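You operate a simulated robot arm through the tools that you are given. There is no shell and no other tool. Be economical: measure what you need, move in short steps, check, and stop when the job is done.

You run a simulated robot arm. Do the job below in one go: nothing can be reset, and whatever is moved stays where it is left.

## Task
Take the cup of tea out of the microwave and shut the door.
Fine: free the door with PUSH; set the cup on the counter in the corner.

Only the result counts: the job must be done as asked and must still hold three seconds after the hand-in. Knocking over, shifting, dropping, spilling or breaking anything else fails it.

## Robot
A 7-joint arm with a two-finger parallel gripper, fixed in place. Base frame: the origin is at the foot of the arm, x ahead of it, y to its left, z up. Units: mm, degrees, N and s.
Its first joint turns from -166.0 to 166.0 degrees. Payload 4.4 kg.
Tool frame: the origin (TCP) lies between the finger pads and is the grasp point; the fingertips stand 23 mm ahead of it; z points along the fingers, y is the line along which they close. The gripper opens to 94 mm. The fingers are 38 mm wide and 10 mm thick; the gripper's body (54 by 96 mm) begins 39 mm behind the TCP.
Orientation is told as [roll, pitch, yaw] about the base's x, y, z axes, in that order, counted from this pose: with the fingers straight down and closing along the base's y, the tool's x points along the base's -x, its y along +y and its z along -z.

## Interface
- The arm moves only by the tool step_arm. Its argument "motion" is one flat list of numbers, 7 for each row, row after row: the closure, from 0 (fully open) to 1 (shut), then the shift along the tool's x, y, z in mm, then the turn, a rotation vector about the tool's x, y, z in degrees. In form: [gripper, dx, dy, dz, wx, wy, wz, gripper, dx, dy, dz, wx, wy, wz, ...]. A call has 1 to 12 rows; each row is the pose to reach, as a shift and turn from the pose commanded when the call began, along the tool's axes at that moment. A row lasts 0.2 s, in which the tool goes at most 50 mm and 8.6 degrees; a call with a longer step from one row to the next is refused whole, and so is a gripper value outside its range. A pose out of reach is approached as far as the arm can. The call stops where the force on the tool passes 40 N (or 10 N more than at its start, if that is more) or the arm is blocked; 0.2 s more then pass. The fingers move at their own pace (about 72 mm/s each) and stop on an object; they squeeze with about 21 N. The grip force told is the motor's: it shows also when the fingers shut on nothing. Time passes only in rows, and 0.2 s behind the last, so rows that repeat a pose let the fingers close. It gives the time, the measured TCP pose, the force on the tool (base axes), the opening and the grip force at its end, in the units of the frame above (readings bear some noise).
- Cameras (640 x 400 px; columns grow to the right, rows downward): "scene" is fixed at [204, -646.5, 1616.9]; the picture's right is [0.84, -0.54, 0.00], its down [-0.26, -0.40, -0.88] and it looks along [0.48, 0.74, -0.47] (base axes); focal length 374 px, centre (320, 200). "wrist" rides on the gripper at [-39, 0, -44] in the tool frame; the picture's right is [0.00, -1.00, 0.00], its down [0.97, 0.00, -0.24] and it looks along [0.24, 0.00, 0.97] (tool axes); focal length 218 px, centre (320, 200).
- capture(camera): a new picture of that camera. The clock stands still meanwhile.
- point_at(camera, pixels): for up to 12 pixels [column, row] of the newest picture of that camera ("zoom" is the newest enlarged one), the place [x, y, z] in the base frame of the surface seen there, good to about 2 mm, but the place of the scene camera against the robot may be out by one fixed shift of up to 25 mm in any direction. The clock stands still meanwhile.
- enlarge(camera, box): a new picture of the part [left, top, right, bottom] of that camera's present view, enlarged. The clock stands still meanwhile.
- finish_job(): hands the job in; it is judged then, once.

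Work in short steps. Measure before you move; look again where a grasp or a placing could have gone wrong, and mend it. You have 80 turns and 34 pictures in all, those below and enlarged ones among them. Open the gripper and draw the arm clear of the work before you hand the job in, unless the task says otherwise; then end with one line.

The tools are called after "Emit:" as a command line: name --argument value ..., lists and objects as JSON in quotes. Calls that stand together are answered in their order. step_arm: Moves the arm, as the interface text tells. Its arguments: {"type":"object","properties":{"motion":{"type":"array","items":{"type":"number"}}},"required":["motion"]} The other tools are called the same way: capture (camera) takes a picture; point_at (camera, pixels) gives the place of the surface under pixels of a picture; enlarge (camera, box) takes an enlarged picture of a part of a camera's view; finish_job () hands the job in.

At the start:

```text
t: 0.0
ee_pos: [733.1, -80.0, 1219.6]
ee_rot: [0.0, 0.1, 0.1]
ft_force: [-1.1, -0.1, 0.5]
gripper_width: 94.2
finger_force: 0.1
```

scene: 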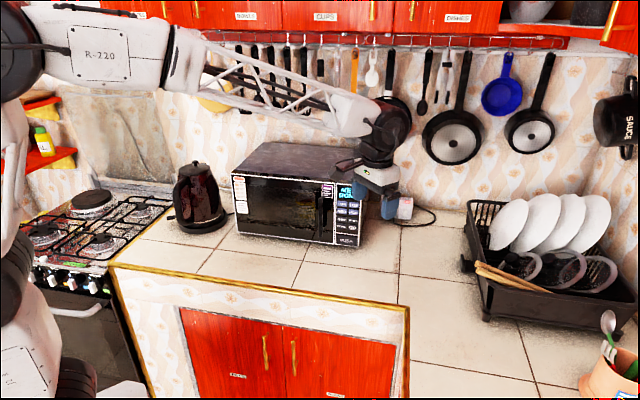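
wrist: 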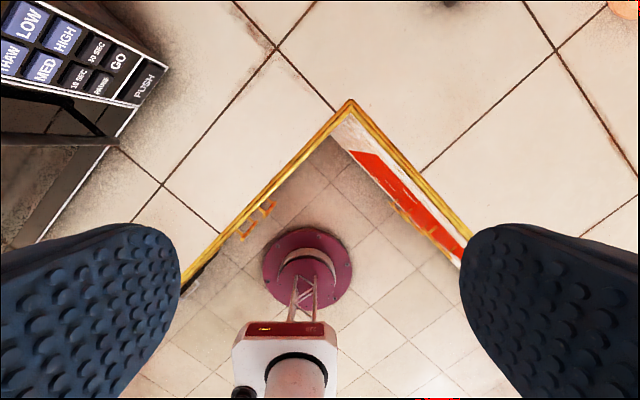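

The microwave sits around (300,195) in the scene picture, with the PUSH button at the bottom of its panel. I'll enlarge it to measure.

Emit:
enlarge --camera "scene" --box '[220, 130, 420, 255]'

```text
3.20 times, centred on (320, 192) of scene
```

zoom: 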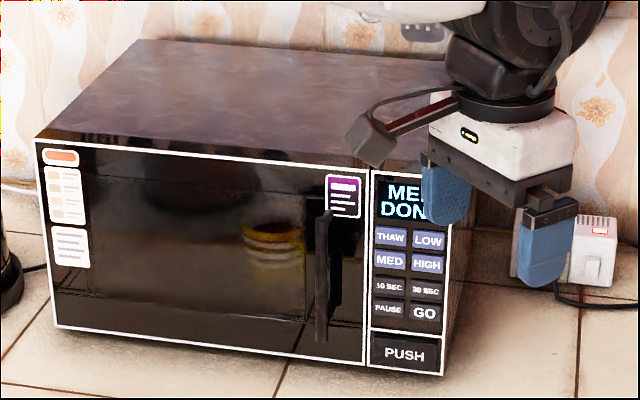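

The zoom shows the door hinged left, a handle at (323,270), PUSH at (405,354), and the cup behind the glass at (272,245). I'll measure these points.

Emit:
point_at --camera "zoom" --pixels '[[405, 354], [440, 372], [372, 362], [322, 230], [322, 330], [57, 325], [36, 142], [370, 172], [272, 245], [140, 42], [330, 58], [200, 310]]'

Emit:
point_at --camera "wrist" --pixels '[[143, 82], [117, 108], [166, 68], [40, 240], [350, 100], [60, 100], [90, 60], [120, 150]]'

Emit:
point_at --camera "scene" --pixels '[[407, 309], [112, 265], [404, 372], [430, 250], [380, 250], [470, 270], [196, 205], [200, 165], [202, 228], [430, 212], [484, 310], [590, 395]]'

```text
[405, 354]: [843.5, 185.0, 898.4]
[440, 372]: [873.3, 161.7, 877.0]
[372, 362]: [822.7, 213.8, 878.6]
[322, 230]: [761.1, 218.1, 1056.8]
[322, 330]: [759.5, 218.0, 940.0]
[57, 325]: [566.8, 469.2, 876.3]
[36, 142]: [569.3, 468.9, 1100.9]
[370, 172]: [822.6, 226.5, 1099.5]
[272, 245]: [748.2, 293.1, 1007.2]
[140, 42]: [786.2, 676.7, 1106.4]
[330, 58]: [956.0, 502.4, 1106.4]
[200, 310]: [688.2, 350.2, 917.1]
```

```text
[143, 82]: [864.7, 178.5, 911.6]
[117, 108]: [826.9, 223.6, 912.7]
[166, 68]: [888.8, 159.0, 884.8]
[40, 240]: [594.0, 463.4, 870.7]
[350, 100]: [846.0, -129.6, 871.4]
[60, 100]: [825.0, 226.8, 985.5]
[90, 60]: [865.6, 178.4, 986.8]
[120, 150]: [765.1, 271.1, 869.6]
```

```text
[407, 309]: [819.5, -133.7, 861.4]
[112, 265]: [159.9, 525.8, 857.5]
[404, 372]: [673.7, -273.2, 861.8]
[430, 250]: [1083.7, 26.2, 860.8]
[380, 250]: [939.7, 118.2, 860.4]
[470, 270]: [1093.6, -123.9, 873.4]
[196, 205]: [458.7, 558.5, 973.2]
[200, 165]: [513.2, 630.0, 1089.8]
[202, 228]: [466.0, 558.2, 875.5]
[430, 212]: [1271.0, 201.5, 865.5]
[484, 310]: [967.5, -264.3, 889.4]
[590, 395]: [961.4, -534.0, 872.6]
```

PUSH measures about (865,178,911) with the wrist camera, and the counter is at z≈871. The microwave front is turned 45°, and the scene camera is off by about (+18,-2,+9). I'll yaw the tool 45° with the fingers closed.

Emit:
step_arm --motion '[1, 0, 0, 0, 0, 0, -7.5, 1, 0, 0, 0, 0, 0, -15, 1, 0, 0, 0, 0, 0, -22.5, 1, 0, 0, 0, 0, 0, -30, 1, 0, 0, 0, 0, 0, -37.5, 1, 0, 0, 0, 0, 0, -45]'

```text
t: 1.4
ee_pos: [732.5, -79.8, 1218.6]
ee_rot: [0.0, 0.0, 45.2]
ft_force: [-0.5, 0.3, 0.2]
gripper_width: 0.0
finger_force: 21.0
```

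Yaw is 45°. Now I pitch the tool 50° forward while moving to a spot ahead of PUSH, at safe height.

Emit:
step_arm --motion '[1, -20, 10, 35, 0, -7.15, 0, 1, -40, 20, 70, 0, -14.3, 0, 1, -65, 32, 105, 0, -21.4, 0, 1, -90, 45, 140, 0, -28.6, 0, 1, -115, 57, 175, 0, -35.7, 0, 1, -140, 70, 210, 0, -42.9, 0, 1, -160, 83, 245, 0, -50, 0, 1, -160, 83, 268, 0, -50, 0]'

Emit:
capture --camera "wrist"

```text
t: 3.2
ee_pos: [789.0, 92.7, 949.1]
ee_rot: [-0.1, -49.9, 45.1]
ft_force: [0.5, -0.1, 0.0]
gripper_width: 0.1
finger_force: 20.7
```

```text
30 pictures are left
```

wrist: 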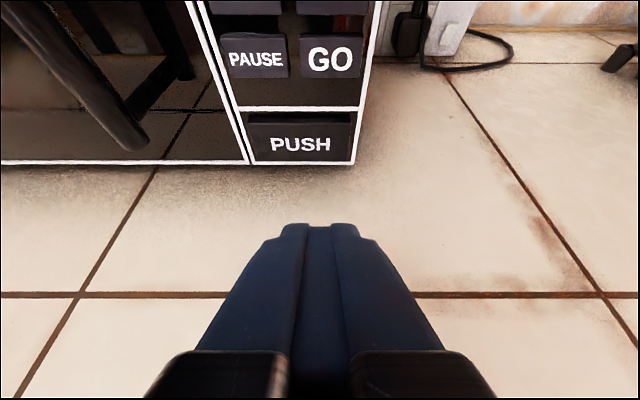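

The wrist view shows PUSH at (300,143). I'll measure its edges and the panel.

Emit:
point_at --camera "wrist" --pixels '[[300, 145], [260, 120], [345, 122], [262, 158], [345, 158], [325, 130], [300, 108], [370, 200], [130, 145], [170, 70]]'

```text
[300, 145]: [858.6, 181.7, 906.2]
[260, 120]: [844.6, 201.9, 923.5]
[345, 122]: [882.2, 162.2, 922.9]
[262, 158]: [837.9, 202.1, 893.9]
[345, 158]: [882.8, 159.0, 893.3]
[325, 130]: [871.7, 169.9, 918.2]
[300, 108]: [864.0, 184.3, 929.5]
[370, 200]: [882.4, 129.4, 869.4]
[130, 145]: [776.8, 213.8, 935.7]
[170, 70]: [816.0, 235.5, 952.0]
```

PUSH spans z 893–923, with its centre at (859,182,906). I'll lower to its height and push straight in along the face normal; the force stop limits it.

Emit:
step_arm --motion '[1, -3, 3, 34, 0, 0, 0, 1, -6, 5, 68, 0, 0, 0, 1, -12.4, 5, 75.7, 0, 0, 0, 1, -18.8, 5, 83.3, 0, 0, 0, 1, -22, 5, 87, 0, 0, 0, 1, -25, 5, 91, 0, 0, 0, 1, -28, 5, 94.5, 0, 0, 0]'

Emit:
capture --camera "wrist"

```text
t: 4.8
ee_pos: [848.1, 158.5, 909.8]
ee_rot: [0.0, -50.0, 44.8]
ft_force: [-8.8, -8.4, 2.8]
gripper_width: 0.0
finger_force: 20.6
```

```text
29 pictures are left
```

wrist: 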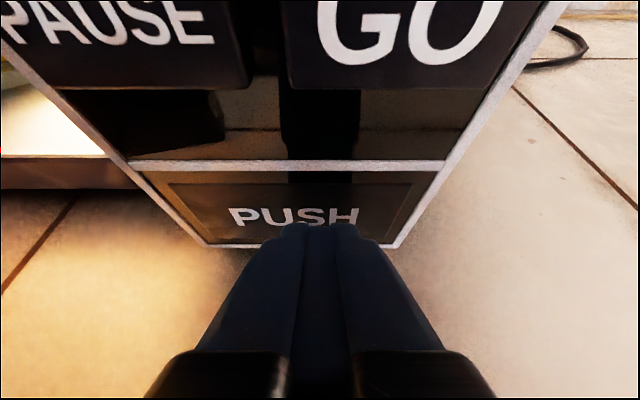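

Force is 12 N and the light is showing on the left, so the door has popped. I back off along the face normal and look at the scene.

Emit:
step_arm --motion '[1, 16, 0, -19, 0, 0, 0, 1, 32, -10, -38, 0, 0, 0, 1, 48, -20, -57, 0, 0, 0, 1, 48, -40, -97, 0, 0, 0]'

Emit:
enlarge --camera "scene" --box '[180, 130, 436, 290]'

```text
t: 5.8
ee_pos: [802.0, 56.2, 938.0]
ee_rot: [0.1, -50.0, 45.0]
ft_force: [-0.1, -0.7, -0.6]
gripper_width: 0.0
finger_force: 21.2
```

```text
2.50 times, centred on (308, 210) of scene
```

zoom: 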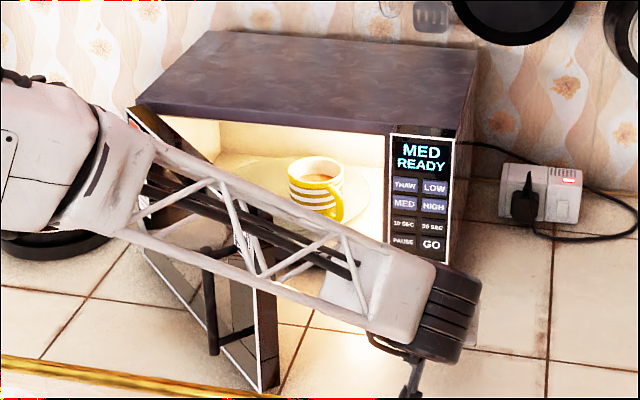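

The door has swung well open and the cup with its handle shows at (315,188) in the zoom. I measure the cup, the cavity and the door's free edge.

Emit:
point_at --camera "zoom" --pixels '[[315, 178], [290, 175], [340, 180], [315, 158], [310, 215], [338, 205], [262, 388], [267, 300], [138, 108], [389, 138], [260, 200], [180, 120]]'

Emit:
point_at --camera "zoom" --pixels '[[210, 250], [213, 345], [240, 160], [380, 160], [295, 205], [340, 190], [336, 218], [316, 187], [240, 320], [270, 345], [300, 160], [330, 218]]'

```text
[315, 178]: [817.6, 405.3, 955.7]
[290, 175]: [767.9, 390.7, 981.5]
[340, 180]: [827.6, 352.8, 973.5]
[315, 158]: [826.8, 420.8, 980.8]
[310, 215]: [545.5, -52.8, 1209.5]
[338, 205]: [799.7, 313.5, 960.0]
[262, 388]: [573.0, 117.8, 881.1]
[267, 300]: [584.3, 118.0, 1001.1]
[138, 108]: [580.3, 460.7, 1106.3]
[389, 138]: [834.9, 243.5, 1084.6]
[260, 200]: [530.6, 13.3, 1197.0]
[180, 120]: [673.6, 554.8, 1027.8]
```

```text
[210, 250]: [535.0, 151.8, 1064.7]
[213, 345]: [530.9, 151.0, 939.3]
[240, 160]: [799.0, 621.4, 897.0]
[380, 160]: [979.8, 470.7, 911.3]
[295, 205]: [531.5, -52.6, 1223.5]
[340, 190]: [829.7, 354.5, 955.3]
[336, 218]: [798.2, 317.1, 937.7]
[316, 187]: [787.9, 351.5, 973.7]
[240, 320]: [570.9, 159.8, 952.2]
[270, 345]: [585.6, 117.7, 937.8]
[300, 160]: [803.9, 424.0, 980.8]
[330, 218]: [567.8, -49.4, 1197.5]
```

The door stands about 45° open, with its free edge near u=342, d=506 in face coordinates, and the cup centre is near (820,377) with its rim at z≈989. The door needs opening further, so I raise the tool and turn it upright just inside the door, so that only the fingers reach below the door top.

Emit:
step_arm --motion '[1, -17, 10, -14, 0, 7.15, 0, 1, -34, 35, -28, 0, 14.3, 0, 1, -51, 65, -42, 0, 21.4, 0, 1, -68, 100, -56, 0, 28.6, 0, 1, -85, 135, -70, 0, 35.7, 0, 1, -102, 168, -85, 0, 42.9, 0, 1, -116, 197, -98, 0, 50, 0, 1, -116, 197, -98, 0, 50, 0]'

Emit:
capture --camera "wrist"

Emit:
capture --camera "scene"

```text
t: 7.2
ee_pos: [689.6, 162.0, 1055.2]
ee_rot: [-0.1, -8.0, 45.3]
ft_force: [3.7, -56.9, 4.0]
gripper_width: 0.0
finger_force: 21.3
stopped in row 6: the force on the tool passed its limit (the readings are from after the stop); the commanded pose is now the measured one
```

```text
27 pictures are left
```

wrist: 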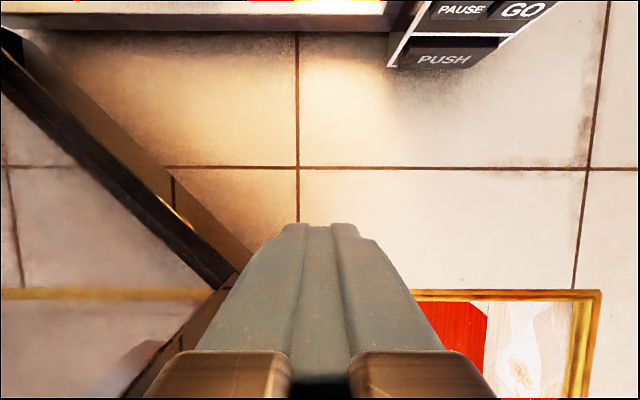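

```text
26 pictures are left
```

scene: 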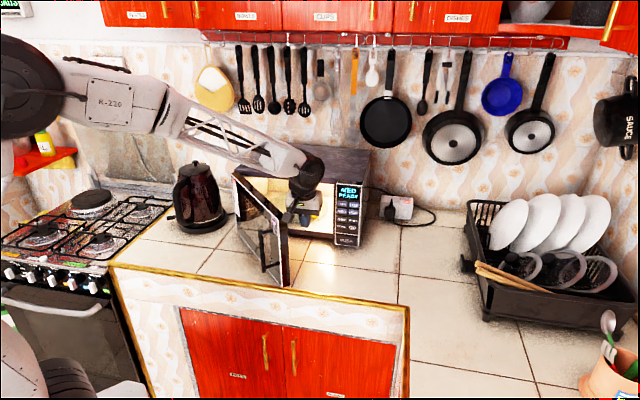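

The move stopped in row 6 with −57 N along y. I'll enlarge the scene to see what was touched.

Emit:
enlarge --camera "scene" --box '[220, 130, 380, 300]'

Emit:
point_at --camera "wrist" --pixels '[[225, 275], [120, 190], [20, 60], [200, 10], [390, 20], [228, 262], [30, 35], [130, 150], [200, 320], [150, 390]]'

```text
2.35 times, centred on (300, 215) of scene
```

zoom: 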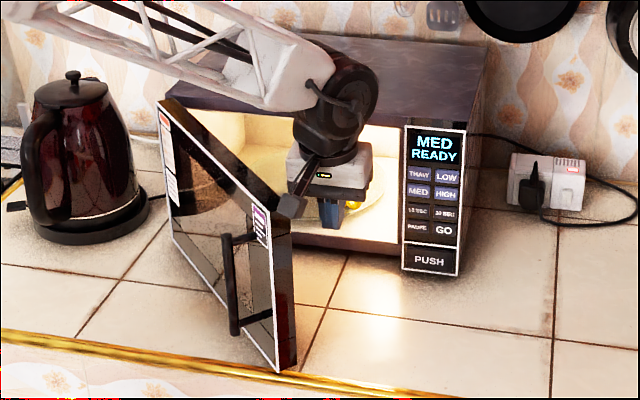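

```text
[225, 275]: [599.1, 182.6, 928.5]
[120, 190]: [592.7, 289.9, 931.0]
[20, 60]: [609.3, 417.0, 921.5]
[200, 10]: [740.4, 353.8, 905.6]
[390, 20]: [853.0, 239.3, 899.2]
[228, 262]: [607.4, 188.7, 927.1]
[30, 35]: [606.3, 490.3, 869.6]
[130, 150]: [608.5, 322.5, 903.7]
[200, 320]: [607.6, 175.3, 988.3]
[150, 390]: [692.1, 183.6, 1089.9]
```

A small box on a rod sticks out from the gripper at zoom (290,206) and has met the door's top. I'll measure it.

Emit:
point_at --camera "zoom" --pixels '[[290, 206], [284, 198], [297, 212], [303, 188], [310, 165], [322, 175], [262, 200], [285, 222], [165, 105], [330, 150], [345, 200], [290, 365]]'

```text
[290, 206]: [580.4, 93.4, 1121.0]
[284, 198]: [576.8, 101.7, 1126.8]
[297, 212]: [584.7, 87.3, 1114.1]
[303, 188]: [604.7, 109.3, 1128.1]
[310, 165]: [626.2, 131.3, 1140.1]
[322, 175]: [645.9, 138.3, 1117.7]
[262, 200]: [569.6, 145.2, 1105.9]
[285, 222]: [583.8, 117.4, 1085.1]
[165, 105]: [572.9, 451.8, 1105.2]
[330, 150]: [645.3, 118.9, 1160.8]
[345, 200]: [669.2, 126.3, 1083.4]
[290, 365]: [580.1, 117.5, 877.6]
```

The box sits at about (98,8,−92) in the tool frame, on the side away from the camera. I back off, rise so body and box clear the door top (z≈1114), bring the tool upright, and place it just inside the door.

Emit:
step_arm --motion '[1, 0, -15, -12, 0, 0, 0, 1, -2, -15, -36, 0, 4, 0, 1, 2, 0, -34, 0, 8, 0, 1, 4, 25, -33, 0, 8, 0, 1, 4, 41, -33, 0, 8, 0, 1, 4, 41, -33, 0, 8, 0]'

```text
t: 8.6
ee_pos: [655.1, 188.3, 1088.8]
ee_rot: [0.0, -0.1, 45.2]
ft_force: [-0.2, -0.2, -0.9]
gripper_width: 0.0
finger_force: 20.6
```

The tool is upright and clear. I sweep the door open along its arc with the finger side.

Emit:
step_arm --motion '[1, 21, 17, 0, 0, 0, 0, 1, 38, 34, 0, 0, 0, 0, 1, 54.4, 51.6, 0, 0, 0, 0, 1, 70, 68, 0, 0, 0, 0, 1, 84.8, 84.8, 0, 0, 0, 0, 1, 95, 106, 0, 0, 0, 0, 1, 105.3, 126.6, 0, 0, 0, 0, 1, 113, 148, 0, 0, 0, 0, 1, 120.9, 170.4, 0, 0, 0, 0, 1, 124, 190, 0, 0, 0, 0, 1, 126.6, 210, 0, 0, 0, 0, 1, 127, 229, 0, 0, 0, 0]'

Emit:
capture --camera "wrist"

Emit:
capture --camera "scene"

```text
t: 11.2
ee_pos: [410.9, 252.4, 1088.2]
ee_rot: [-0.3, -0.1, 45.1]
ft_force: [31.5, -35.4, -2.3]
gripper_width: 0.0
finger_force: 21.1
stopped in row 12: the force on the tool passed its limit (the readings are from after the stop); the commanded pose is now the measured one
```

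```text
24 pictures are left
```

wrist: 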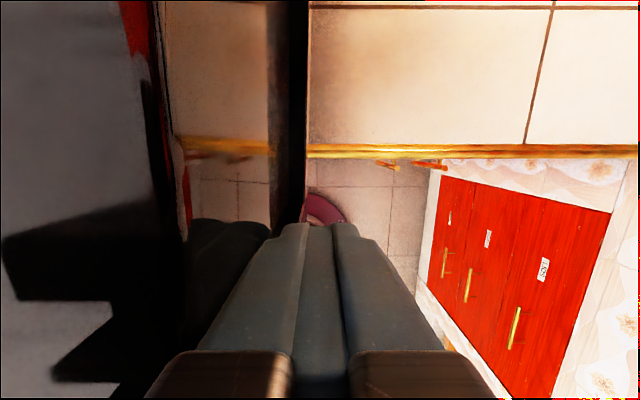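

```text
23 pictures are left
```

scene: 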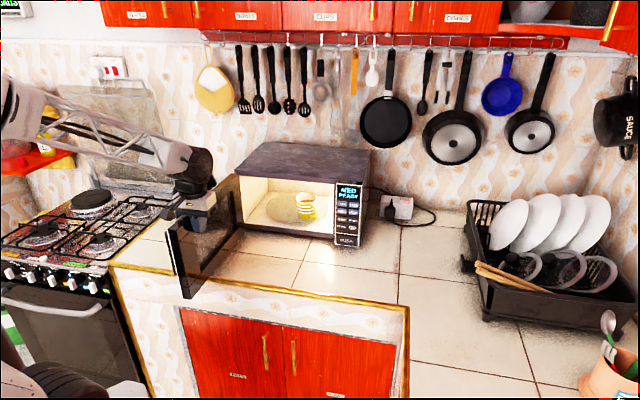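

The door is at its stop, about 95° open, and the cup is in clear view at (307,205). I'll move off to the right in front of the cavity, pitching the tool, and enlarge the cup in the scene.

Emit:
step_arm --motion '[0.5, 0, -40, 0, 0, 0, 0, 0.3, 0, -80, 0, 0, 0, 0, 0, -10, -120, 0, 0, -8.5, 0, 0, -20, -150, 0, 0, -17, 0, 0, -30, -180, 0, 0, -25.5, 0, 0, -40, -200, 0, 0, -34, 0, 0, -40, -200, 0, 0, -42.5, 0, 0, -40, -200, 0, 0, -51, 0, 0, -40, -200, 0, 0, -58, 0, 0, -40, -200, 0, 0, -63, 0]'

Emit:
capture --camera "wrist"

Emit:
enlarge --camera "scene" --box '[230, 160, 390, 260]'

```text
t: 13.4
ee_pos: [579.1, 140.3, 1087.6]
ee_rot: [-0.4, -63.2, 45.6]
ft_force: [-0.4, 0.6, 0.2]
gripper_width: 93.8
finger_force: 0.1
```

```text
22 pictures are left
```

wrist: 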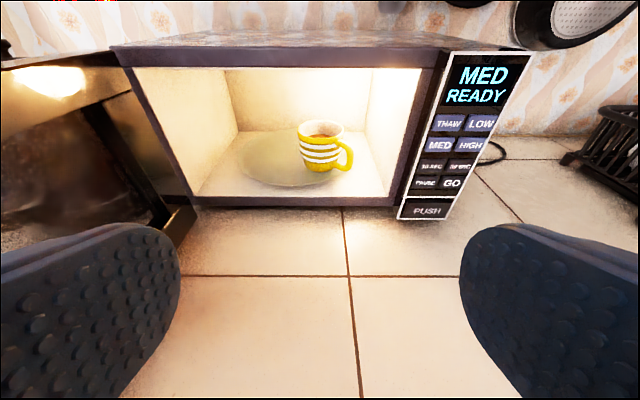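

```text
4.00 times, centred on (310, 210) of scene
```

zoom: 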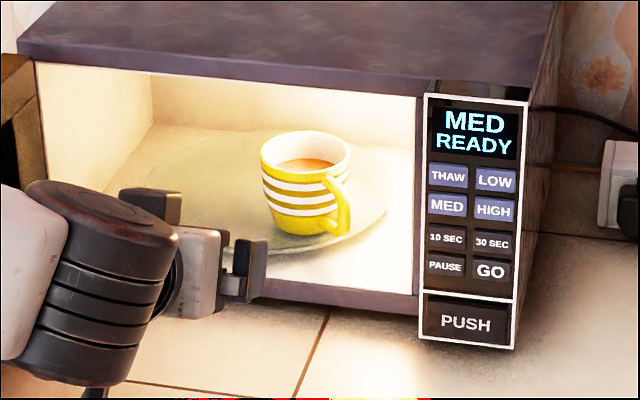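

Both views show the cup clearly, with the handle pointing right. I'll enlarge the wrist view around the cup and measure there, since that camera has no offset.

Emit:
enlarge --camera "wrist" --box '[260, 60, 420, 210]'

Emit:
point_at --camera "zoom" --pixels '[[230, 180], [230, 260], [170, 215]]'

Emit:
point_at --camera "wrist" --pixels '[[280, 67], [280, 62], [200, 190], [390, 190], [300, 198], [415, 75], [140, 75], [360, 170], [270, 170]]'

```text
2.67 times, centred on (340, 135) of wrist
```

zoom: 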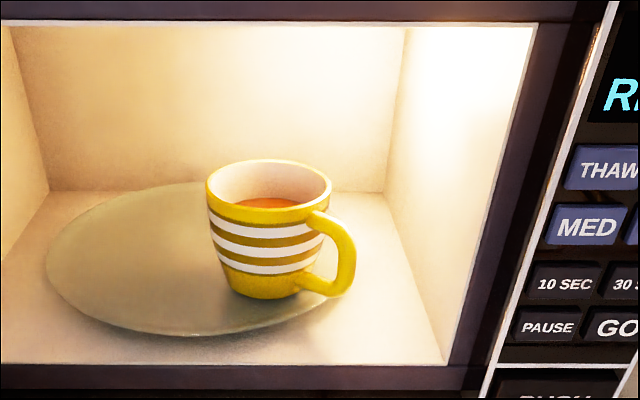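

```text
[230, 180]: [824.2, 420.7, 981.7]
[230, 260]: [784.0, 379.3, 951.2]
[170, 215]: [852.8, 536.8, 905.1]
```

```text
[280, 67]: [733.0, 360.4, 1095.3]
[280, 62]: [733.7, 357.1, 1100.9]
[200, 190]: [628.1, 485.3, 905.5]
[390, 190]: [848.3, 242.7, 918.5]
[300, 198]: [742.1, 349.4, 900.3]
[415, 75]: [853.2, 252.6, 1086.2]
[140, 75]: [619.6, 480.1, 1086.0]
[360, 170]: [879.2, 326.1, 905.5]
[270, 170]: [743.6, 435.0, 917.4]
```

The cavity opening lies at d≈772, with floor z≈905 and roof edge z≈1090. Now the cup's rim and handle points in the zoom.

Emit:
point_at --camera "zoom" --pixels '[[269, 162], [209, 190], [331, 190], [265, 208], [313, 213], [335, 220], [350, 250], [345, 288], [222, 260], [310, 255], [265, 290], [265, 200]]'

Emit:
point_at --camera "zoom" --pixels '[[323, 211], [330, 228], [343, 228], [353, 270], [330, 293], [212, 215], [235, 235], [265, 235], [300, 235], [318, 235], [242, 295], [290, 296]]'

```text
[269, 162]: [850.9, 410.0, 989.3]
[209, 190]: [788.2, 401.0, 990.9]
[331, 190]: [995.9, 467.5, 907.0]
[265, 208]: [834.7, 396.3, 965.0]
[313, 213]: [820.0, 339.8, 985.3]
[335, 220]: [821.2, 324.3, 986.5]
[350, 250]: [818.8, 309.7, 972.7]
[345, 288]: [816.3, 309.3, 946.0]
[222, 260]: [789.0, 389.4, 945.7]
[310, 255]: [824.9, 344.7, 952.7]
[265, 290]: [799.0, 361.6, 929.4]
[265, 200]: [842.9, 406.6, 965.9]
```

```text
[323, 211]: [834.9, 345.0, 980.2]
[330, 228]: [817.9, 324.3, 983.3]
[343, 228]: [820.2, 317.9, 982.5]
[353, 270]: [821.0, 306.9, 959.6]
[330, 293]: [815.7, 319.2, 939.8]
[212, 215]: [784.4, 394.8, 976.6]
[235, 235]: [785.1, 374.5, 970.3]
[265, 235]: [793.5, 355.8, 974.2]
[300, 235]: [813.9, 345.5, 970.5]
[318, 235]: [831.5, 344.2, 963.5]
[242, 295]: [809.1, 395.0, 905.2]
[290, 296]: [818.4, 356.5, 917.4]
```

The cup axis is at (821,382), radius about 39. The handle rises to z≈986 and sits exactly where the right finger must go (end at (819,307)). I'll turn the cup by nudging its handle left with the right finger, so it points straight out and can be pinched. First I move to a 40° pitch ahead of the opening, with the gripper 60 mm open.

Emit:
step_arm --motion '[0.36, 3, -10, 40, 0, 4, 0, 0.36, 6, -20, 80, 0, 8, 0, 0.36, 9, -30, 120, 0, 12, 0, 0.36, 12, -40, 160, 0, 16, 0, 0.36, 15, -50, 200, 0, 20, 0, 0.36, 17.4, -55, 234.5, 0, 23, 0, 0.36, 17.4, -55, 234.5, 0, 23, 0]'

Emit:
capture --camera "wrist"

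```text
t: 15.0
ee_pos: [759.8, 242.7, 967.8]
ee_rot: [-0.2, -40.0, 45.3]
ft_force: [-1.1, 0.2, -0.1]
gripper_width: 60.2
finger_force: 0.1
```

```text
19 pictures are left
```

wrist: 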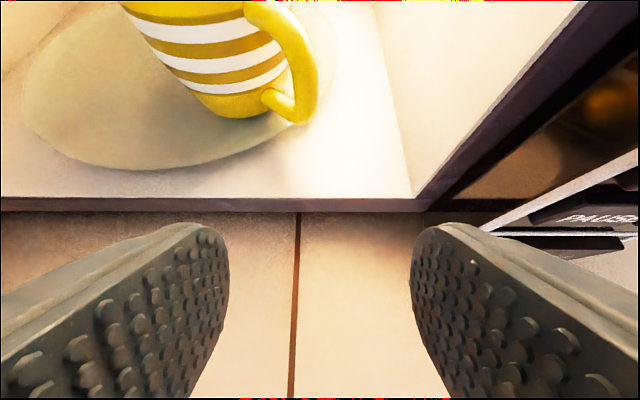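

The handle shows at (300,60), between the fingers. I re-measure it here before advancing.

Emit:
point_at --camera "wrist" --pixels '[[310, 70], [305, 105], [292, 30], [270, 95], [240, 110], [200, 95], [140, 30], [255, 5], [315, 90], [410, 150], [180, 165], [300, 160]]'

```text
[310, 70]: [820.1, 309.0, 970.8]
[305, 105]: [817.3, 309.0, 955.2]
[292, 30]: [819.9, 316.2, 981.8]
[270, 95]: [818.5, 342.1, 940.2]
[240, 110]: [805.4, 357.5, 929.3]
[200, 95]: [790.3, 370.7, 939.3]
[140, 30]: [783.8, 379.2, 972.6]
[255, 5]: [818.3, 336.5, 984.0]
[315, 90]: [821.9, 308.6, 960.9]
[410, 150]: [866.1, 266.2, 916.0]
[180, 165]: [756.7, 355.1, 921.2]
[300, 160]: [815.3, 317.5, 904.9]
```

Handle end confirmed at (820,308,965). I advance 69 mm so the right finger stands beside the handle, then slide left slowly.

Emit:
step_arm --motion '[0.36, -26, 0, 23, 0, 0, 0, 0.36, -51.6, 0, 45.9, 0, 0, 0, 0.36, -51.6, 15, 45.9, 0, 0, 0, 0.36, -51.6, 24, 45.9, 0, 0, 0, 0.36, -51.6, 31, 45.9, 0, 0, 0, 0.36, -51.6, 38, 45.9, 0, 0, 0, 0.36, -51.6, 45, 45.9, 0, 0, 0, 0.36, -51.6, 52, 45.9, 0, 0, 0, 0.36, -51.6, 58, 45.9, 0, 0, 0]'

Emit:
capture --camera "wrist"

```text
t: 17.0
ee_pos: [767.4, 333.9, 966.1]
ee_rot: [-0.4, -40.2, 45.3]
ft_force: [0.1, -0.4, 0.0]
gripper_width: 60.6
finger_force: 0.2
```

```text
18 pictures are left
```

wrist: 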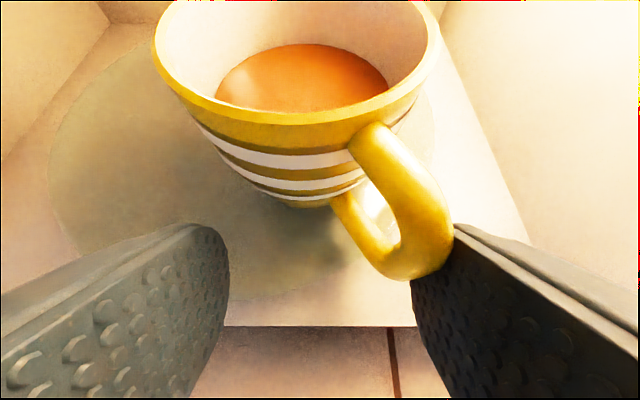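

The right finger touches the handle, which is starting to turn, and the tea is calm. I continue left slowly by 36 mm.

Emit:
step_arm --motion '[0.36, 0, 6, 0, 0, 0, 0, 0.36, 0, 12, 0, 0, 0, 0, 0.36, 0, 18, 0, 0, 0, 0, 0.36, 0, 24, 0, 0, 0, 0, 0.36, 0, 30, 0, 0, 0, 0, 0.36, 0, 36, 0, 0, 0, 0]'

Emit:
capture --camera "wrist"

```text
t: 18.4
ee_pos: [742.2, 358.4, 964.7]
ee_rot: [-0.3, -40.1, 45.3]
ft_force: [0.6, -0.1, -0.9]
gripper_width: 60.4
finger_force: 0.3
```

```text
17 pictures are left
```

wrist: 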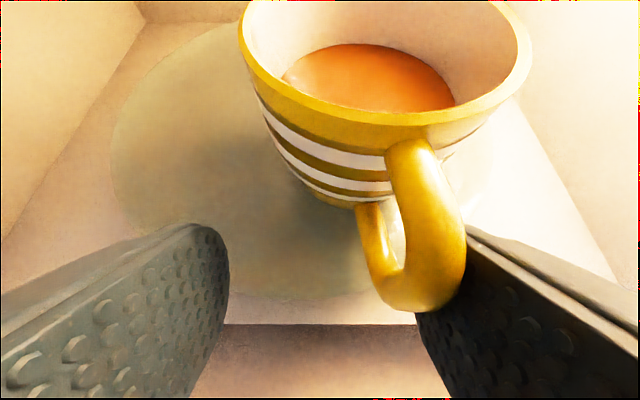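

The cup turns nicely in place and the handle now points almost towards me. I measure its attachment and end.

Emit:
point_at --camera "wrist" --pixels '[[405, 150], [430, 230], [430, 280], [410, 300], [375, 215], [262, 90], [525, 60], [390, 60], [330, 110], [450, 220], [395, 220], [385, 115]]'

```text
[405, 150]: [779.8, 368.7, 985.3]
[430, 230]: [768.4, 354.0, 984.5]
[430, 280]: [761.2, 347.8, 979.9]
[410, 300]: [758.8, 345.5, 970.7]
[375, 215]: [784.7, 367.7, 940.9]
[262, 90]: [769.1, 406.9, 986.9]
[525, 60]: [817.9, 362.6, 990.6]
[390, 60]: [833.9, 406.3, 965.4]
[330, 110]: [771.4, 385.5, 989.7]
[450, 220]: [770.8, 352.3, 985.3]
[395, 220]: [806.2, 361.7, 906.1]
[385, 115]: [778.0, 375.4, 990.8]
```

The handle now points straight out along the tool direction: inner end (780,369), outer end (759,345), z 940–986, lying at u≈292. I centre the gripper on it (20 mm right) and close.

Emit:
step_arm --motion '[0.36, 0, -10, 0, 0, 0, 0, 0.36, 0, -20, 0, 0, 0, 0, 0.6, 0, -20, 0, 0, 0, 0, 0.7, 0, -20, 0, 0, 0, 0, 0.8, 0, -20, 0, 0, 0, 0, 1, 0, -20, 0, 0, 0, 0, 1, 0, -20, 0, 0, 0, 0, 1, 0, -20, 0, 0, 0, 0]'

Emit:
capture --camera "wrist"

```text
t: 20.2
ee_pos: [756.8, 345.7, 965.2]
ee_rot: [-0.3, -40.2, 45.2]
ft_force: [-0.1, 0.6, 0.7]
gripper_width: 11.5
finger_force: 20.2
```

```text
16 pictures are left
```

wrist: 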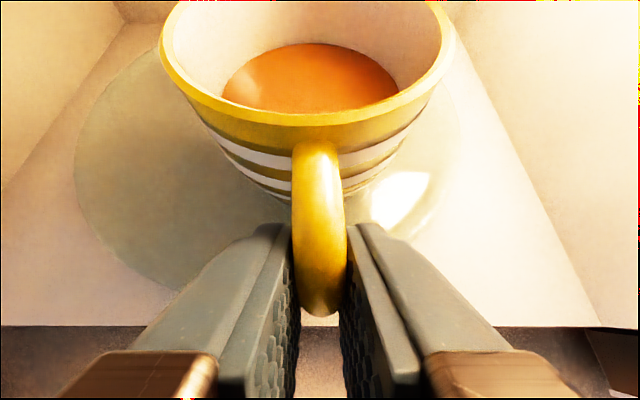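

The handle is pinched (11.5 mm, 20 N). I lift gently by 10 mm and check for slip or tilt.

Emit:
step_arm --motion '[1, -1.3, 0, -1.5, 0, 0, 0, 1, -2.6, 0, -3.1, 0, 0, 0, 1, -4.5, 0, -5.4, 0, 0, 0, 1, -6.4, 0, -7.7, 0, 0, 0, 1, -6.4, 0, -7.7, 0, 0, 0]'

Emit:
capture --camera "wrist"

Emit:
enlarge --camera "scene" --box '[230, 150, 390, 250]'

```text
t: 21.4
ee_pos: [756.7, 344.9, 974.4]
ee_rot: [-0.2, -40.1, 45.1]
ft_force: [0.7, 0.4, -3.6]
gripper_width: 11.3
finger_force: 20.3
```

```text
15 pictures are left
```

wrist: 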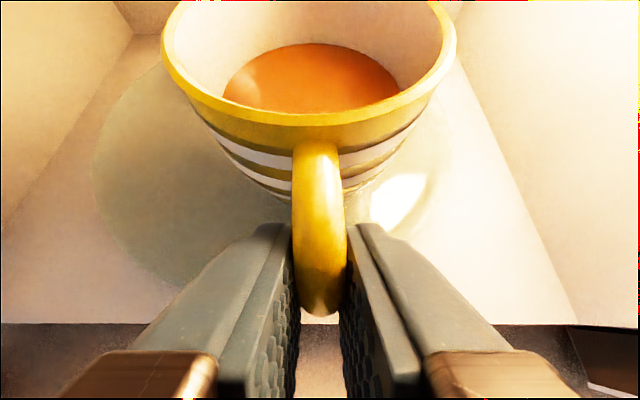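

```text
4.00 times, centred on (310, 200) of scene
```

zoom: 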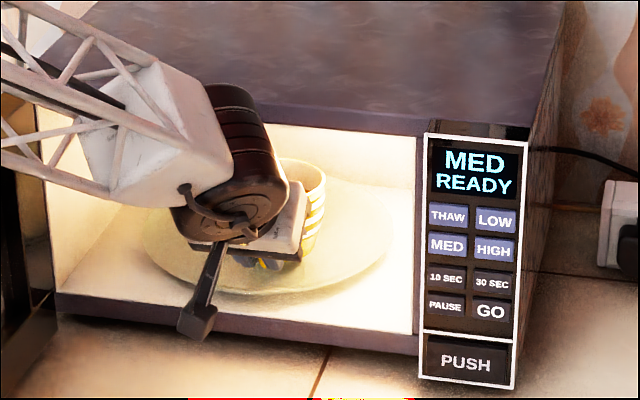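

The cup hangs firmly with no tilt (load about 3.6 N). I raise it a little more and draw it straight out slowly.

Emit:
step_arm --motion '[1, -3.2, 0, -3.85, 0, 0, 0, 1, -6.4, 0, -7.7, 0, 0, 0, 1, -0.3, 0, -12.8, 0, 0, 0, 1, 8.9, 0, -20.6, 0, 0, 0, 1, 20.4, 0, -30.2, 0, 0, 0, 1, 33.4, 0, -41.1, 0, 0, 0, 1, 46.5, 0, -52.1, 0, 0, 0, 1, 59.5, 0, -63, 0, 0, 0, 1, 72.5, 0, -73.9, 0, 0, 0, 1, 84, 0, -83.6, 0, 0, 0, 1, 93.2, 0, -91.3, 0, 0, 0, 1, 99.3, 0, -96.4, 0, 0, 0]'

```text
t: 24.0
ee_pos: [660.8, 247.0, 985.3]
ee_rot: [-0.2, -40.1, 45.2]
ft_force: [0.1, -0.5, -2.9]
gripper_width: 11.4
finger_force: 20.7
```

The cup is almost out. I draw back further and carry it right, keeping height, at gentle speed.

Emit:
step_arm --motion '[1, 11.5, 0, -9.6, 0, 0, 0, 1, 24.5, -5, -20.6, 0, 0, 0, 1, 36, -20, -30.2, 0, 0, 0, 1, 43.7, -40, -36.7, 0, 0, 0, 1, 49.8, -65, -41.8, 0, 0, 0, 1, 55.2, -92, -46.3, 0, 0, 0, 1, 59.7, -120, -50.2, 0, 0, 0, 1, 63.6, -148, -53.4, 0, 0, 0, 1, 66.6, -174, -55.9, 0, 0, 0, 1, 68.2, -196, -57.2, 0, 0, 0, 1, 69, -212, -57.9, 0, 0, 0, 1, 69, -220, -57.9, 0, 0, 0]'

Emit:
capture --camera "scene"

```text
t: 26.6
ee_pos: [753.0, 28.5, 985.3]
ee_rot: [-0.1, -40.1, 45.2]
ft_force: [1.2, 0.9, -3.1]
gripper_width: 11.3
finger_force: 21.1
```

```text
13 pictures are left
```

scene: 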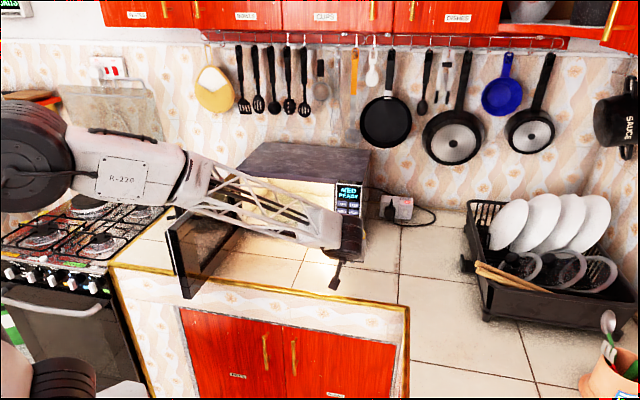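

The forearm is clear of the door and microwave. I carry on right another 248 mm over the free counter corner.

Emit:
step_arm --motion '[1, 0, -8, 0, 0, 0, 0, 1, 0, -25, 0, 0, 0, 0, 1, 0, -50, 0, 0, 0, 0, 1, 0, -77, 0, 0, 0, 0, 1, 0, -104, 0, 0, 0, 0, 1, 0, -131, 0, 0, 0, 0, 1, 0, -158, 0, 0, 0, 0, 1, 0, -185, 0, 0, 0, 0, 1, 0, -210, 0, 0, 0, 0, 1, 0, -230, 0, 0, 0, 0, 1, 0, -242, 0, 0, 0, 0, 1, 0, -248, 0, 0, 0, 0]'

Emit:
capture --camera "scene"

Emit:
capture --camera "wrist"

```text
t: 29.2
ee_pos: [926.3, -148.1, 986.2]
ee_rot: [-0.1, -40.2, 45.4]
ft_force: [-0.1, -0.7, -2.6]
gripper_width: 11.4
finger_force: 21.1
```

```text
12 pictures are left
```

scene: 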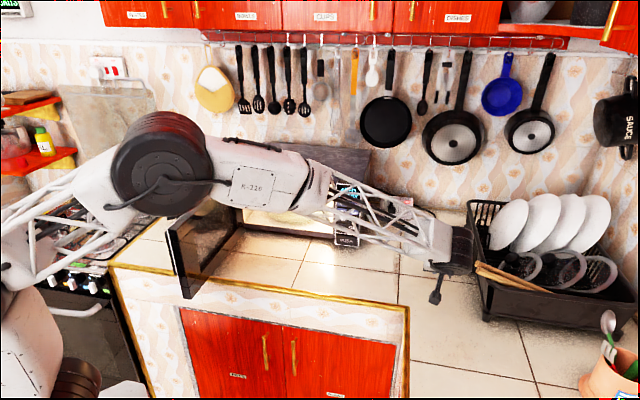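

```text
11 pictures are left
```

wrist: 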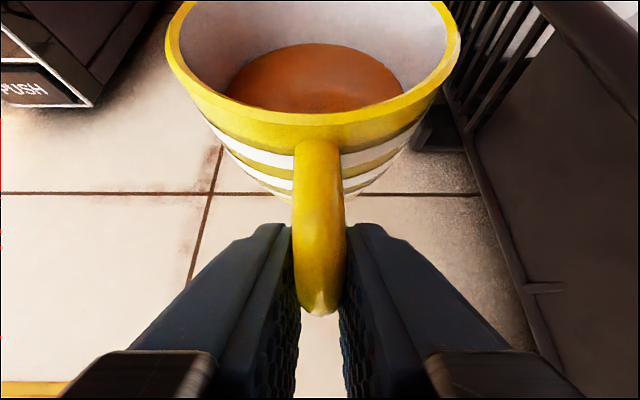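

The cup is over the free counter, but the rack is near on the right of the wrist view, so I measure the gap.

Emit:
point_at --camera "wrist" --pixels '[[462, 140], [430, 135], [490, 210], [540, 350], [600, 60], [540, 5], [470, 60], [420, 180], [95, 100], [250, 210], [455, 40], [170, 40]]'

```text
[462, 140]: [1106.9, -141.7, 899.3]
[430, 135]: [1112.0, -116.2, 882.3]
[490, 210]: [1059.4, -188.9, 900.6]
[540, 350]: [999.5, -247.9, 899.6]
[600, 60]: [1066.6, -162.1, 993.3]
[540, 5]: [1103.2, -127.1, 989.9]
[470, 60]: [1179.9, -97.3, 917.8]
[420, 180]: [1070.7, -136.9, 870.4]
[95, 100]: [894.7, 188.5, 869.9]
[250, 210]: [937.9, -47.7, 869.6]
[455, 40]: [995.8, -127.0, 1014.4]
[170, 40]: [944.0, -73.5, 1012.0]
```

The gap to the rack rim is about 65 mm, which is enough. I lower the cup 67 mm, slowly at the end, to the counter at z≈870.

Emit:
step_arm --motion '[1, 10, 5, 11.9, 0, 0, 0, 1, 22.5, 10, 26.8, 0, 0, 0, 1, 32.8, 10, 39.1, 0, 0, 0, 1, 38.6, 10, 46, 0, 0, 0, 1, 41.2, 10, 49, 0, 0, 0, 1, 42.4, 10, 50.6, 0, 0, 0, 1, 43.1, 10, 51.3, 0, 0, 0]'

```text
t: 30.8
ee_pos: [920.5, -138.3, 919.2]
ee_rot: [-0.2, -40.1, 45.2]
ft_force: [0.4, -0.2, -3.8]
gripper_width: 11.8
finger_force: 21.8
```

Still carrying (−3.8 N) at z=919.2. I creep down a little more to find contact.

Emit:
step_arm --motion '[1, 0.5, 0, 0.6, 0, 0, 0, 1, 1, 0, 1.2, 0, 0, 0, 1, 1.3, 0, 1.5, 0, 0, 0]'

Emit:
enlarge --camera "scene" --box '[380, 200, 540, 320]'

```text
t: 31.6
ee_pos: [920.2, -139.8, 917.8]
ee_rot: [-0.2, -40.0, 45.3]
ft_force: [-0.1, -0.4, -2.6]
gripper_width: 11.1
finger_force: 21.3
```

```text
3.33 times, centred on (460, 260) of scene
```

zoom: 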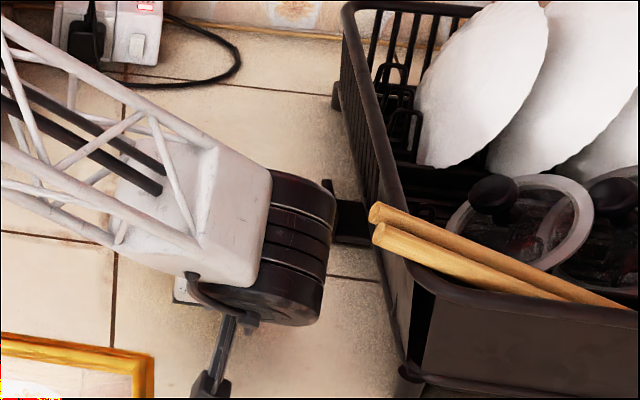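

Force is noisy at about −3 N, so contact is not yet sure. I go down another 1.5 mm.

Emit:
step_arm --motion '[1, 0.5, 0, 0.6, 0, 0, 0, 1, 1, 0, 1.2, 0, 0, 0, 1, 1, 0, 1.2, 0, 0, 0]'

Emit:
point_at --camera "zoom" --pixels '[[375, 213], [380, 232], [335, 210], [325, 225]]'

```text
t: 32.4
ee_pos: [922.0, -140.5, 916.9]
ee_rot: [-0.4, -40.1, 45.3]
ft_force: [-0.6, -3.6, 11.4]
gripper_width: 11.3
finger_force: 21.1
```

```text
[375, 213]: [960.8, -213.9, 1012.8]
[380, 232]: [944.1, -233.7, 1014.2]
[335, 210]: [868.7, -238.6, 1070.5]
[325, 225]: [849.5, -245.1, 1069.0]
```

Contact is felt (+11 N). I ease up by 0.8 mm and then open to about 40 mm.

Emit:
step_arm --motion '[1, -0.5, 0, -0.6, 0, 0, 0, 0.85, -0.5, 0, -0.6, 0, 0, 0, 0.7, -0.5, 0, -0.6, 0, 0, 0, 0.57, -0.5, 0, -0.6, 0, 0, 0, 0.57, -0.5, 0, -0.6, 0, 0, 0]'

Emit:
capture --camera "wrist"

```text
t: 33.6
ee_pos: [920.9, -138.3, 916.6]
ee_rot: [-0.1, -40.0, 45.2]
ft_force: [0.7, -0.6, -0.2]
gripper_width: 40.4
finger_force: 0.1
```

```text
9 pictures are left
```

wrist: 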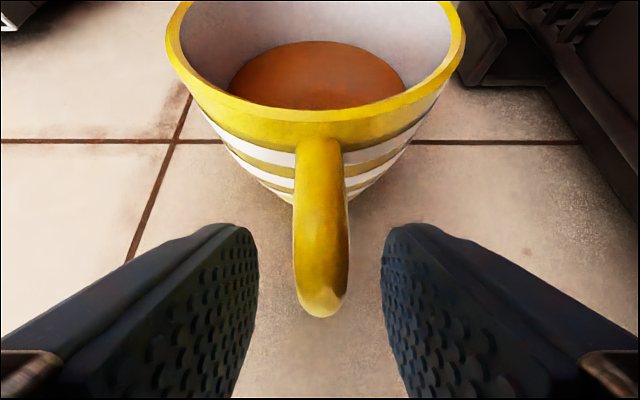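

The cup stands upright on the counter, released, with the tea level. I back straight out along the tool axis, then rise and turn the tool upright.

Emit:
step_arm --motion '[0.57, 0, 0, -15, 0, 0, 0, 0.57, 0, 0, -45, 0, 0, 0, 0.57, 0, 0, -80, 0, 0, 0, 0.57, -24, 0, -109, 0, 8, 0, 0.57, -49, 0, -138, 0, 16, 0, 1, -73, 0, -167, 0, 24, 0, 1, -98, 0, -196, 0, 32, 0, 1, -122, 0, -225, 0, 40, 0, 1, -122, 0, -225, 0, 40, 0]'

Emit:
capture --camera "scene"

```text
t: 35.6
ee_pos: [882.3, -177.8, 1168.0]
ee_rot: [-0.2, 0.0, 45.0]
ft_force: [0.3, 0.0, -0.3]
gripper_width: 0.2
finger_force: 21.3
```

```text
8 pictures are left
```

scene: 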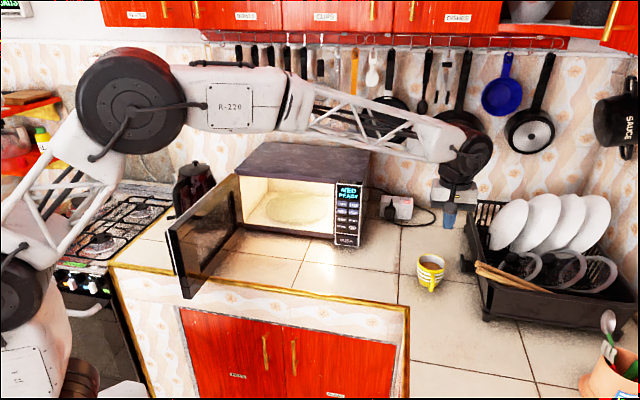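

The cup stands fine at (430,272). I measure the open door's edges before going around it.

Emit:
point_at --camera "scene" --pixels '[[167, 231], [184, 297], [238, 176], [195, 205], [188, 240], [173, 232], [190, 294], [205, 240], [195, 170]]'

```text
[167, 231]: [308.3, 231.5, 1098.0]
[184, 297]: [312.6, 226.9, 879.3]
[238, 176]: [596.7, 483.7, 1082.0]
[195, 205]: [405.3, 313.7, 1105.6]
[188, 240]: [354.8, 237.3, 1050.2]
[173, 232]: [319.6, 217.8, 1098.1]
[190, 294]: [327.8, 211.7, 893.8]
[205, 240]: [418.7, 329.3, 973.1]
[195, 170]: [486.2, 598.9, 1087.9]
```

The door's outer free edge is at about (326,229), so it stands at 95°. I carry the closed gripper high (tips at z≈1145) over the door to its outer side in two calls.

Emit:
step_arm --motion '[1, 0, 25, 0, 0, 0, 0, 1, 0, 65, 0, 0, 0, 0, 1, 0, 110, 0, 0, 0, 0, 1, 0, 155, 0, 0, 0, 0, 1, 0, 200, 0, 0, 0, 0, 1, 0, 245, 0, 0, 0, 0, 1, 0, 290, 0, 0, 0, 0, 1, 0, 335, 0, 0, 0, 0, 1, 0, 370, 0, 0, 0, 0, 1, 0, 390, 0, 0, 0, 0]'

Emit:
step_arm --motion '[1, -2, 25, 0, 0, 0, 0, 1, -4, 65, 0, 0, 0, 0, 1, -6, 105, 0, 0, 0, 0, 1, -8, 145, 0, 0, 0, 0, 1, -10, 185, 0, 0, 0, 0, 1, -12, 225, 0, 0, 0, 0, 1, -14, 265, 0, 0, 0, 0, 1, -15, 305, 0, 0, 0, 0, 1, -15, 330, 0, 0, 0, 0, 1, -15, 345, 0, 0, 0, 0]'

Emit:
capture --camera "wrist"

```text
t: 37.8
ee_pos: [606.8, 100.0, 1166.7]
ee_rot: [-0.1, -0.1, 45.2]
ft_force: [-1.0, 0.1, 0.1]
gripper_width: 0.0
finger_force: 20.5
```

```text
t: 40.0
ee_pos: [372.7, 354.6, 1165.6]
ee_rot: [-0.2, -0.1, 45.1]
ft_force: [0.6, 0.9, -0.3]
gripper_width: 0.1
finger_force: 20.9
```

```text
7 pictures are left
```

wrist: 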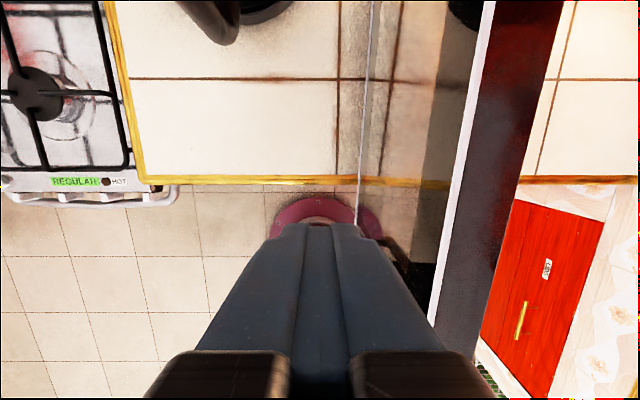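

The finger is outside the door with about 50 mm to spare. I lower to tips z≈1072 and begin sweeping the door shut along its arc.

Emit:
step_arm --motion '[1, 0, 0, 35, 0, 0, 0, 1, 0, 0, 70, 0, 0, 0, 1, 4, -30, 70, 0, 0, 0, 1, 8.3, -55, 70, 0, 0, 0, 1, 8.3, -72, 70, 0, 0, 0, 1, 8, -92, 70, 0, 0, 0, 1, 7.4, -112, 70, 0, 0, 0, 1, 4, -132, 70, 0, 0, 0, 1, -0.5, -151.5, 70, 0, 0, 0, 1, -7.5, -170, 70, 0, 0, 0, 1, -15, -189, 70, 0, 0, 0]'

Emit:
capture --camera "wrist"

```text
t: 42.4
ee_pos: [518.1, 229.3, 1094.4]
ee_rot: [-0.3, 0.0, 45.1]
ft_force: [0.3, 0.3, 0.1]
gripper_width: 0.0
finger_force: 21.0
```

```text
6 pictures are left
```

wrist: 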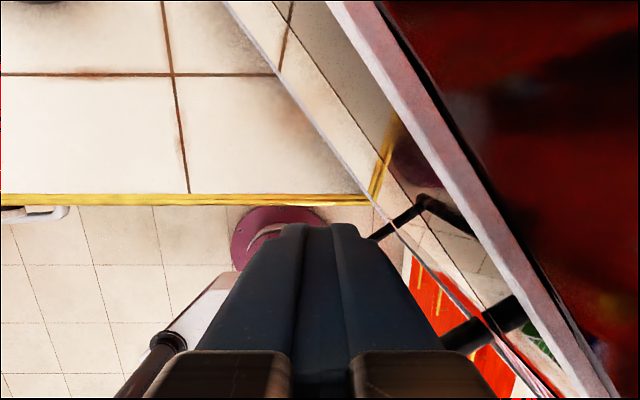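

The door follows the finger and is now about 50° open. I continue the arc to nearly closed.

Emit:
step_arm --motion '[1, -11, -16, 0, 0, 0, 0, 1, -21.7, -31.8, 0, 0, 0, 0, 1, -34.5, -47.8, 0, 0, 0, 0, 1, -48.2, -62.1, 0, 0, 0, 0, 1, -63.5, -75.3, 0, 0, 0, 0, 1, -79.5, -87.2, 0, 0, 0, 0, 1, -96.7, -97.6, 0, 0, 0, 0, 1, -114.7, -106.5, 0, 0, 0, 0, 1, -133.5, -113.8, 0, 0, 0, 0, 1, -152.8, -119.4, 0, 0, 0, 0, 1, -164.5, -122, 0, 0, 0, 0]'

Emit:
capture --camera "wrist"

```text
t: 44.8
ee_pos: [719.3, 262.4, 1096.7]
ee_rot: [-0.1, -0.1, 45.0]
ft_force: [0.5, -0.3, 0.6]
gripper_width: 0.1
finger_force: 21.6
```

```text
5 pictures are left
```

wrist: 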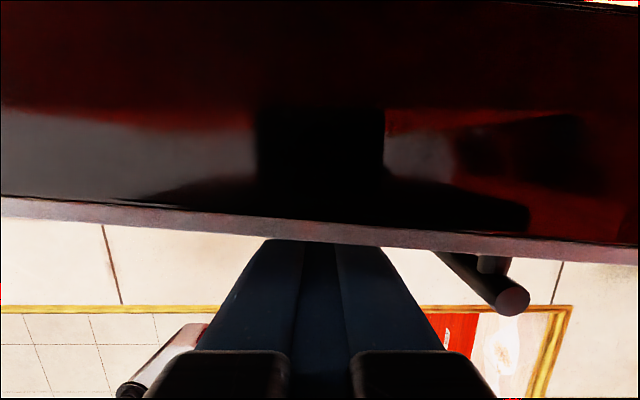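

The door is nearly shut (slight angle, handle to the right at (490,280)). I push straight in slowly until it stops and latches.

Emit:
step_arm --motion '[1, -6, 0, 0, 0, 0, 0, 1, -12, 0, 0, 0, 0, 0, 1, -17, 0, 0, 0, 0, 0, 1, -21, 0, 0, 0, 0, 0, 1, -25, 0, 0, 0, 0, 0, 1, -28, 0, 0, 0, 0, 0, 1, -31, 0, 0, 0, 0, 0, 1, -34, 0, 0, 0, 0, 0]'

Emit:
capture --camera "wrist"

```text
t: 46.4
ee_pos: [740.7, 279.7, 1096.9]
ee_rot: [-0.2, 0.1, 44.9]
ft_force: [-15.5, -10.6, 5.4]
gripper_width: 0.1
finger_force: 20.9
stopped in row 8: the force on the tool passed its limit (the readings are from after the stop); the commanded pose is now the measured one
```

```text
4 pictures are left
```

wrist: 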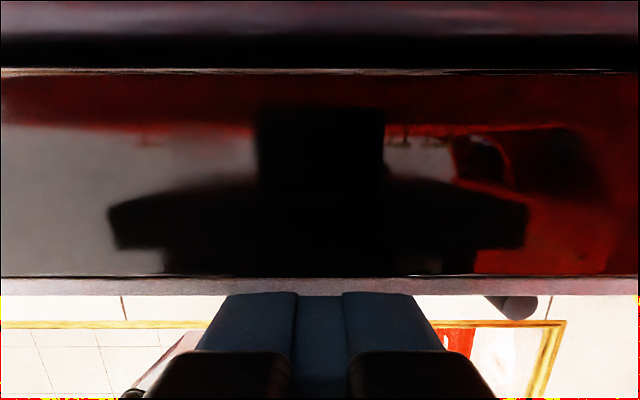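

It stopped on force with the door parallel to the body. I back off and check in the scene that it stays shut.

Emit:
step_arm --motion '[1, 20, 0, 0, 0, 0, 0, 1, 60, 0, -20, 0, 0, 0, 1, 105, 0, -40, 0, 0, 0, 1, 150, -20, -60, 0, 0, 0, 1, 195, -20, -75, 0, 0, 0, 1, 240, -20, -75, 0, 0, 0, 1, 240, -20, -75, 0, 0, 0]'

Emit:
enlarge --camera "scene" --box '[200, 120, 480, 300]'

```text
refused: row 4 steps farther than a row can; nothing moved
```

```text
2.22 times, centred on (340, 210) of scene
```

zoom: 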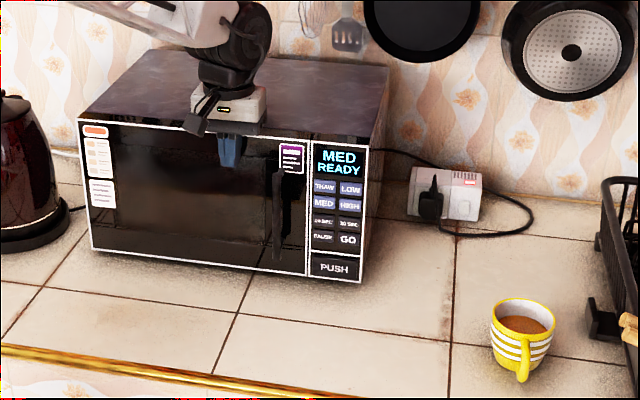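

The door looks shut with the light off. One row was too long, so I repeat the retreat with shorter steps.

Emit:
step_arm --motion '[0.8, 20, 0, 0, 0, 0, 0, 0.5, 55, 0, -15, 0, 0, 0, 0.3, 95, 0, -30, 0, 0, 0, 0, 135, 0, -45, 0, 0, 0, 0, 175, 0, -60, 0, 0, 0, 0, 210, 0, -75, 0, 0, 0, 0, 220, 0, -75, 0, 0, 0, 0, 220, 0, -75, 0, 0, 0]'

Emit:
enlarge --camera "scene" --box '[200, 120, 480, 300]'

```text
t: 48.2
ee_pos: [585.0, 124.2, 1170.6]
ee_rot: [-0.1, 0.2, 45.0]
ft_force: [-0.3, -0.1, 0.0]
gripper_width: 93.8
finger_force: 0.0
```

```text
2.22 times, centred on (340, 210) of scene
```

zoom: 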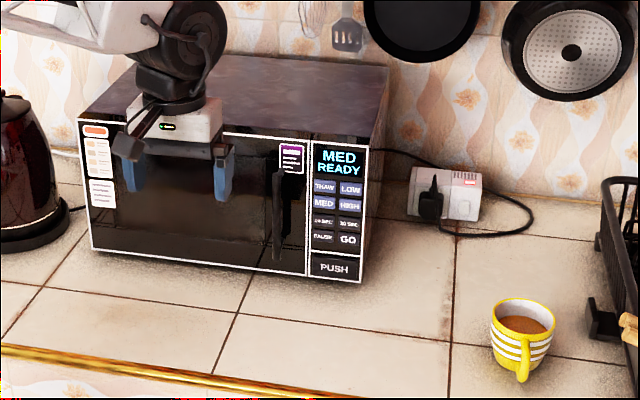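

The door stays shut with the light off. I check that it is flush with the panel by comparing depths.

Emit:
point_at --camera "zoom" --pixels '[[304, 270], [315, 273], [304, 200], [311, 180], [95, 248], [300, 160], [355, 280]]'

```text
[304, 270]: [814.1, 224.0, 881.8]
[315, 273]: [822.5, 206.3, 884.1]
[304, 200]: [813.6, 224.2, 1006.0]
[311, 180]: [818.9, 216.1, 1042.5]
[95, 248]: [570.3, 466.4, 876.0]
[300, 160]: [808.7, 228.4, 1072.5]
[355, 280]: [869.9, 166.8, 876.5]
```

The door and panel lie in one plane (x+y ≈ 1037 everywhere), the cup stands upright on the counter corner, and the arm is clear with the gripper open. I hand in.

Emit:
finish_job

```text
The job is handed in.
```

The cup of tea is out of the microwave and standing upright on the counter in the corner, and the microwave door is shut flush with the panel.
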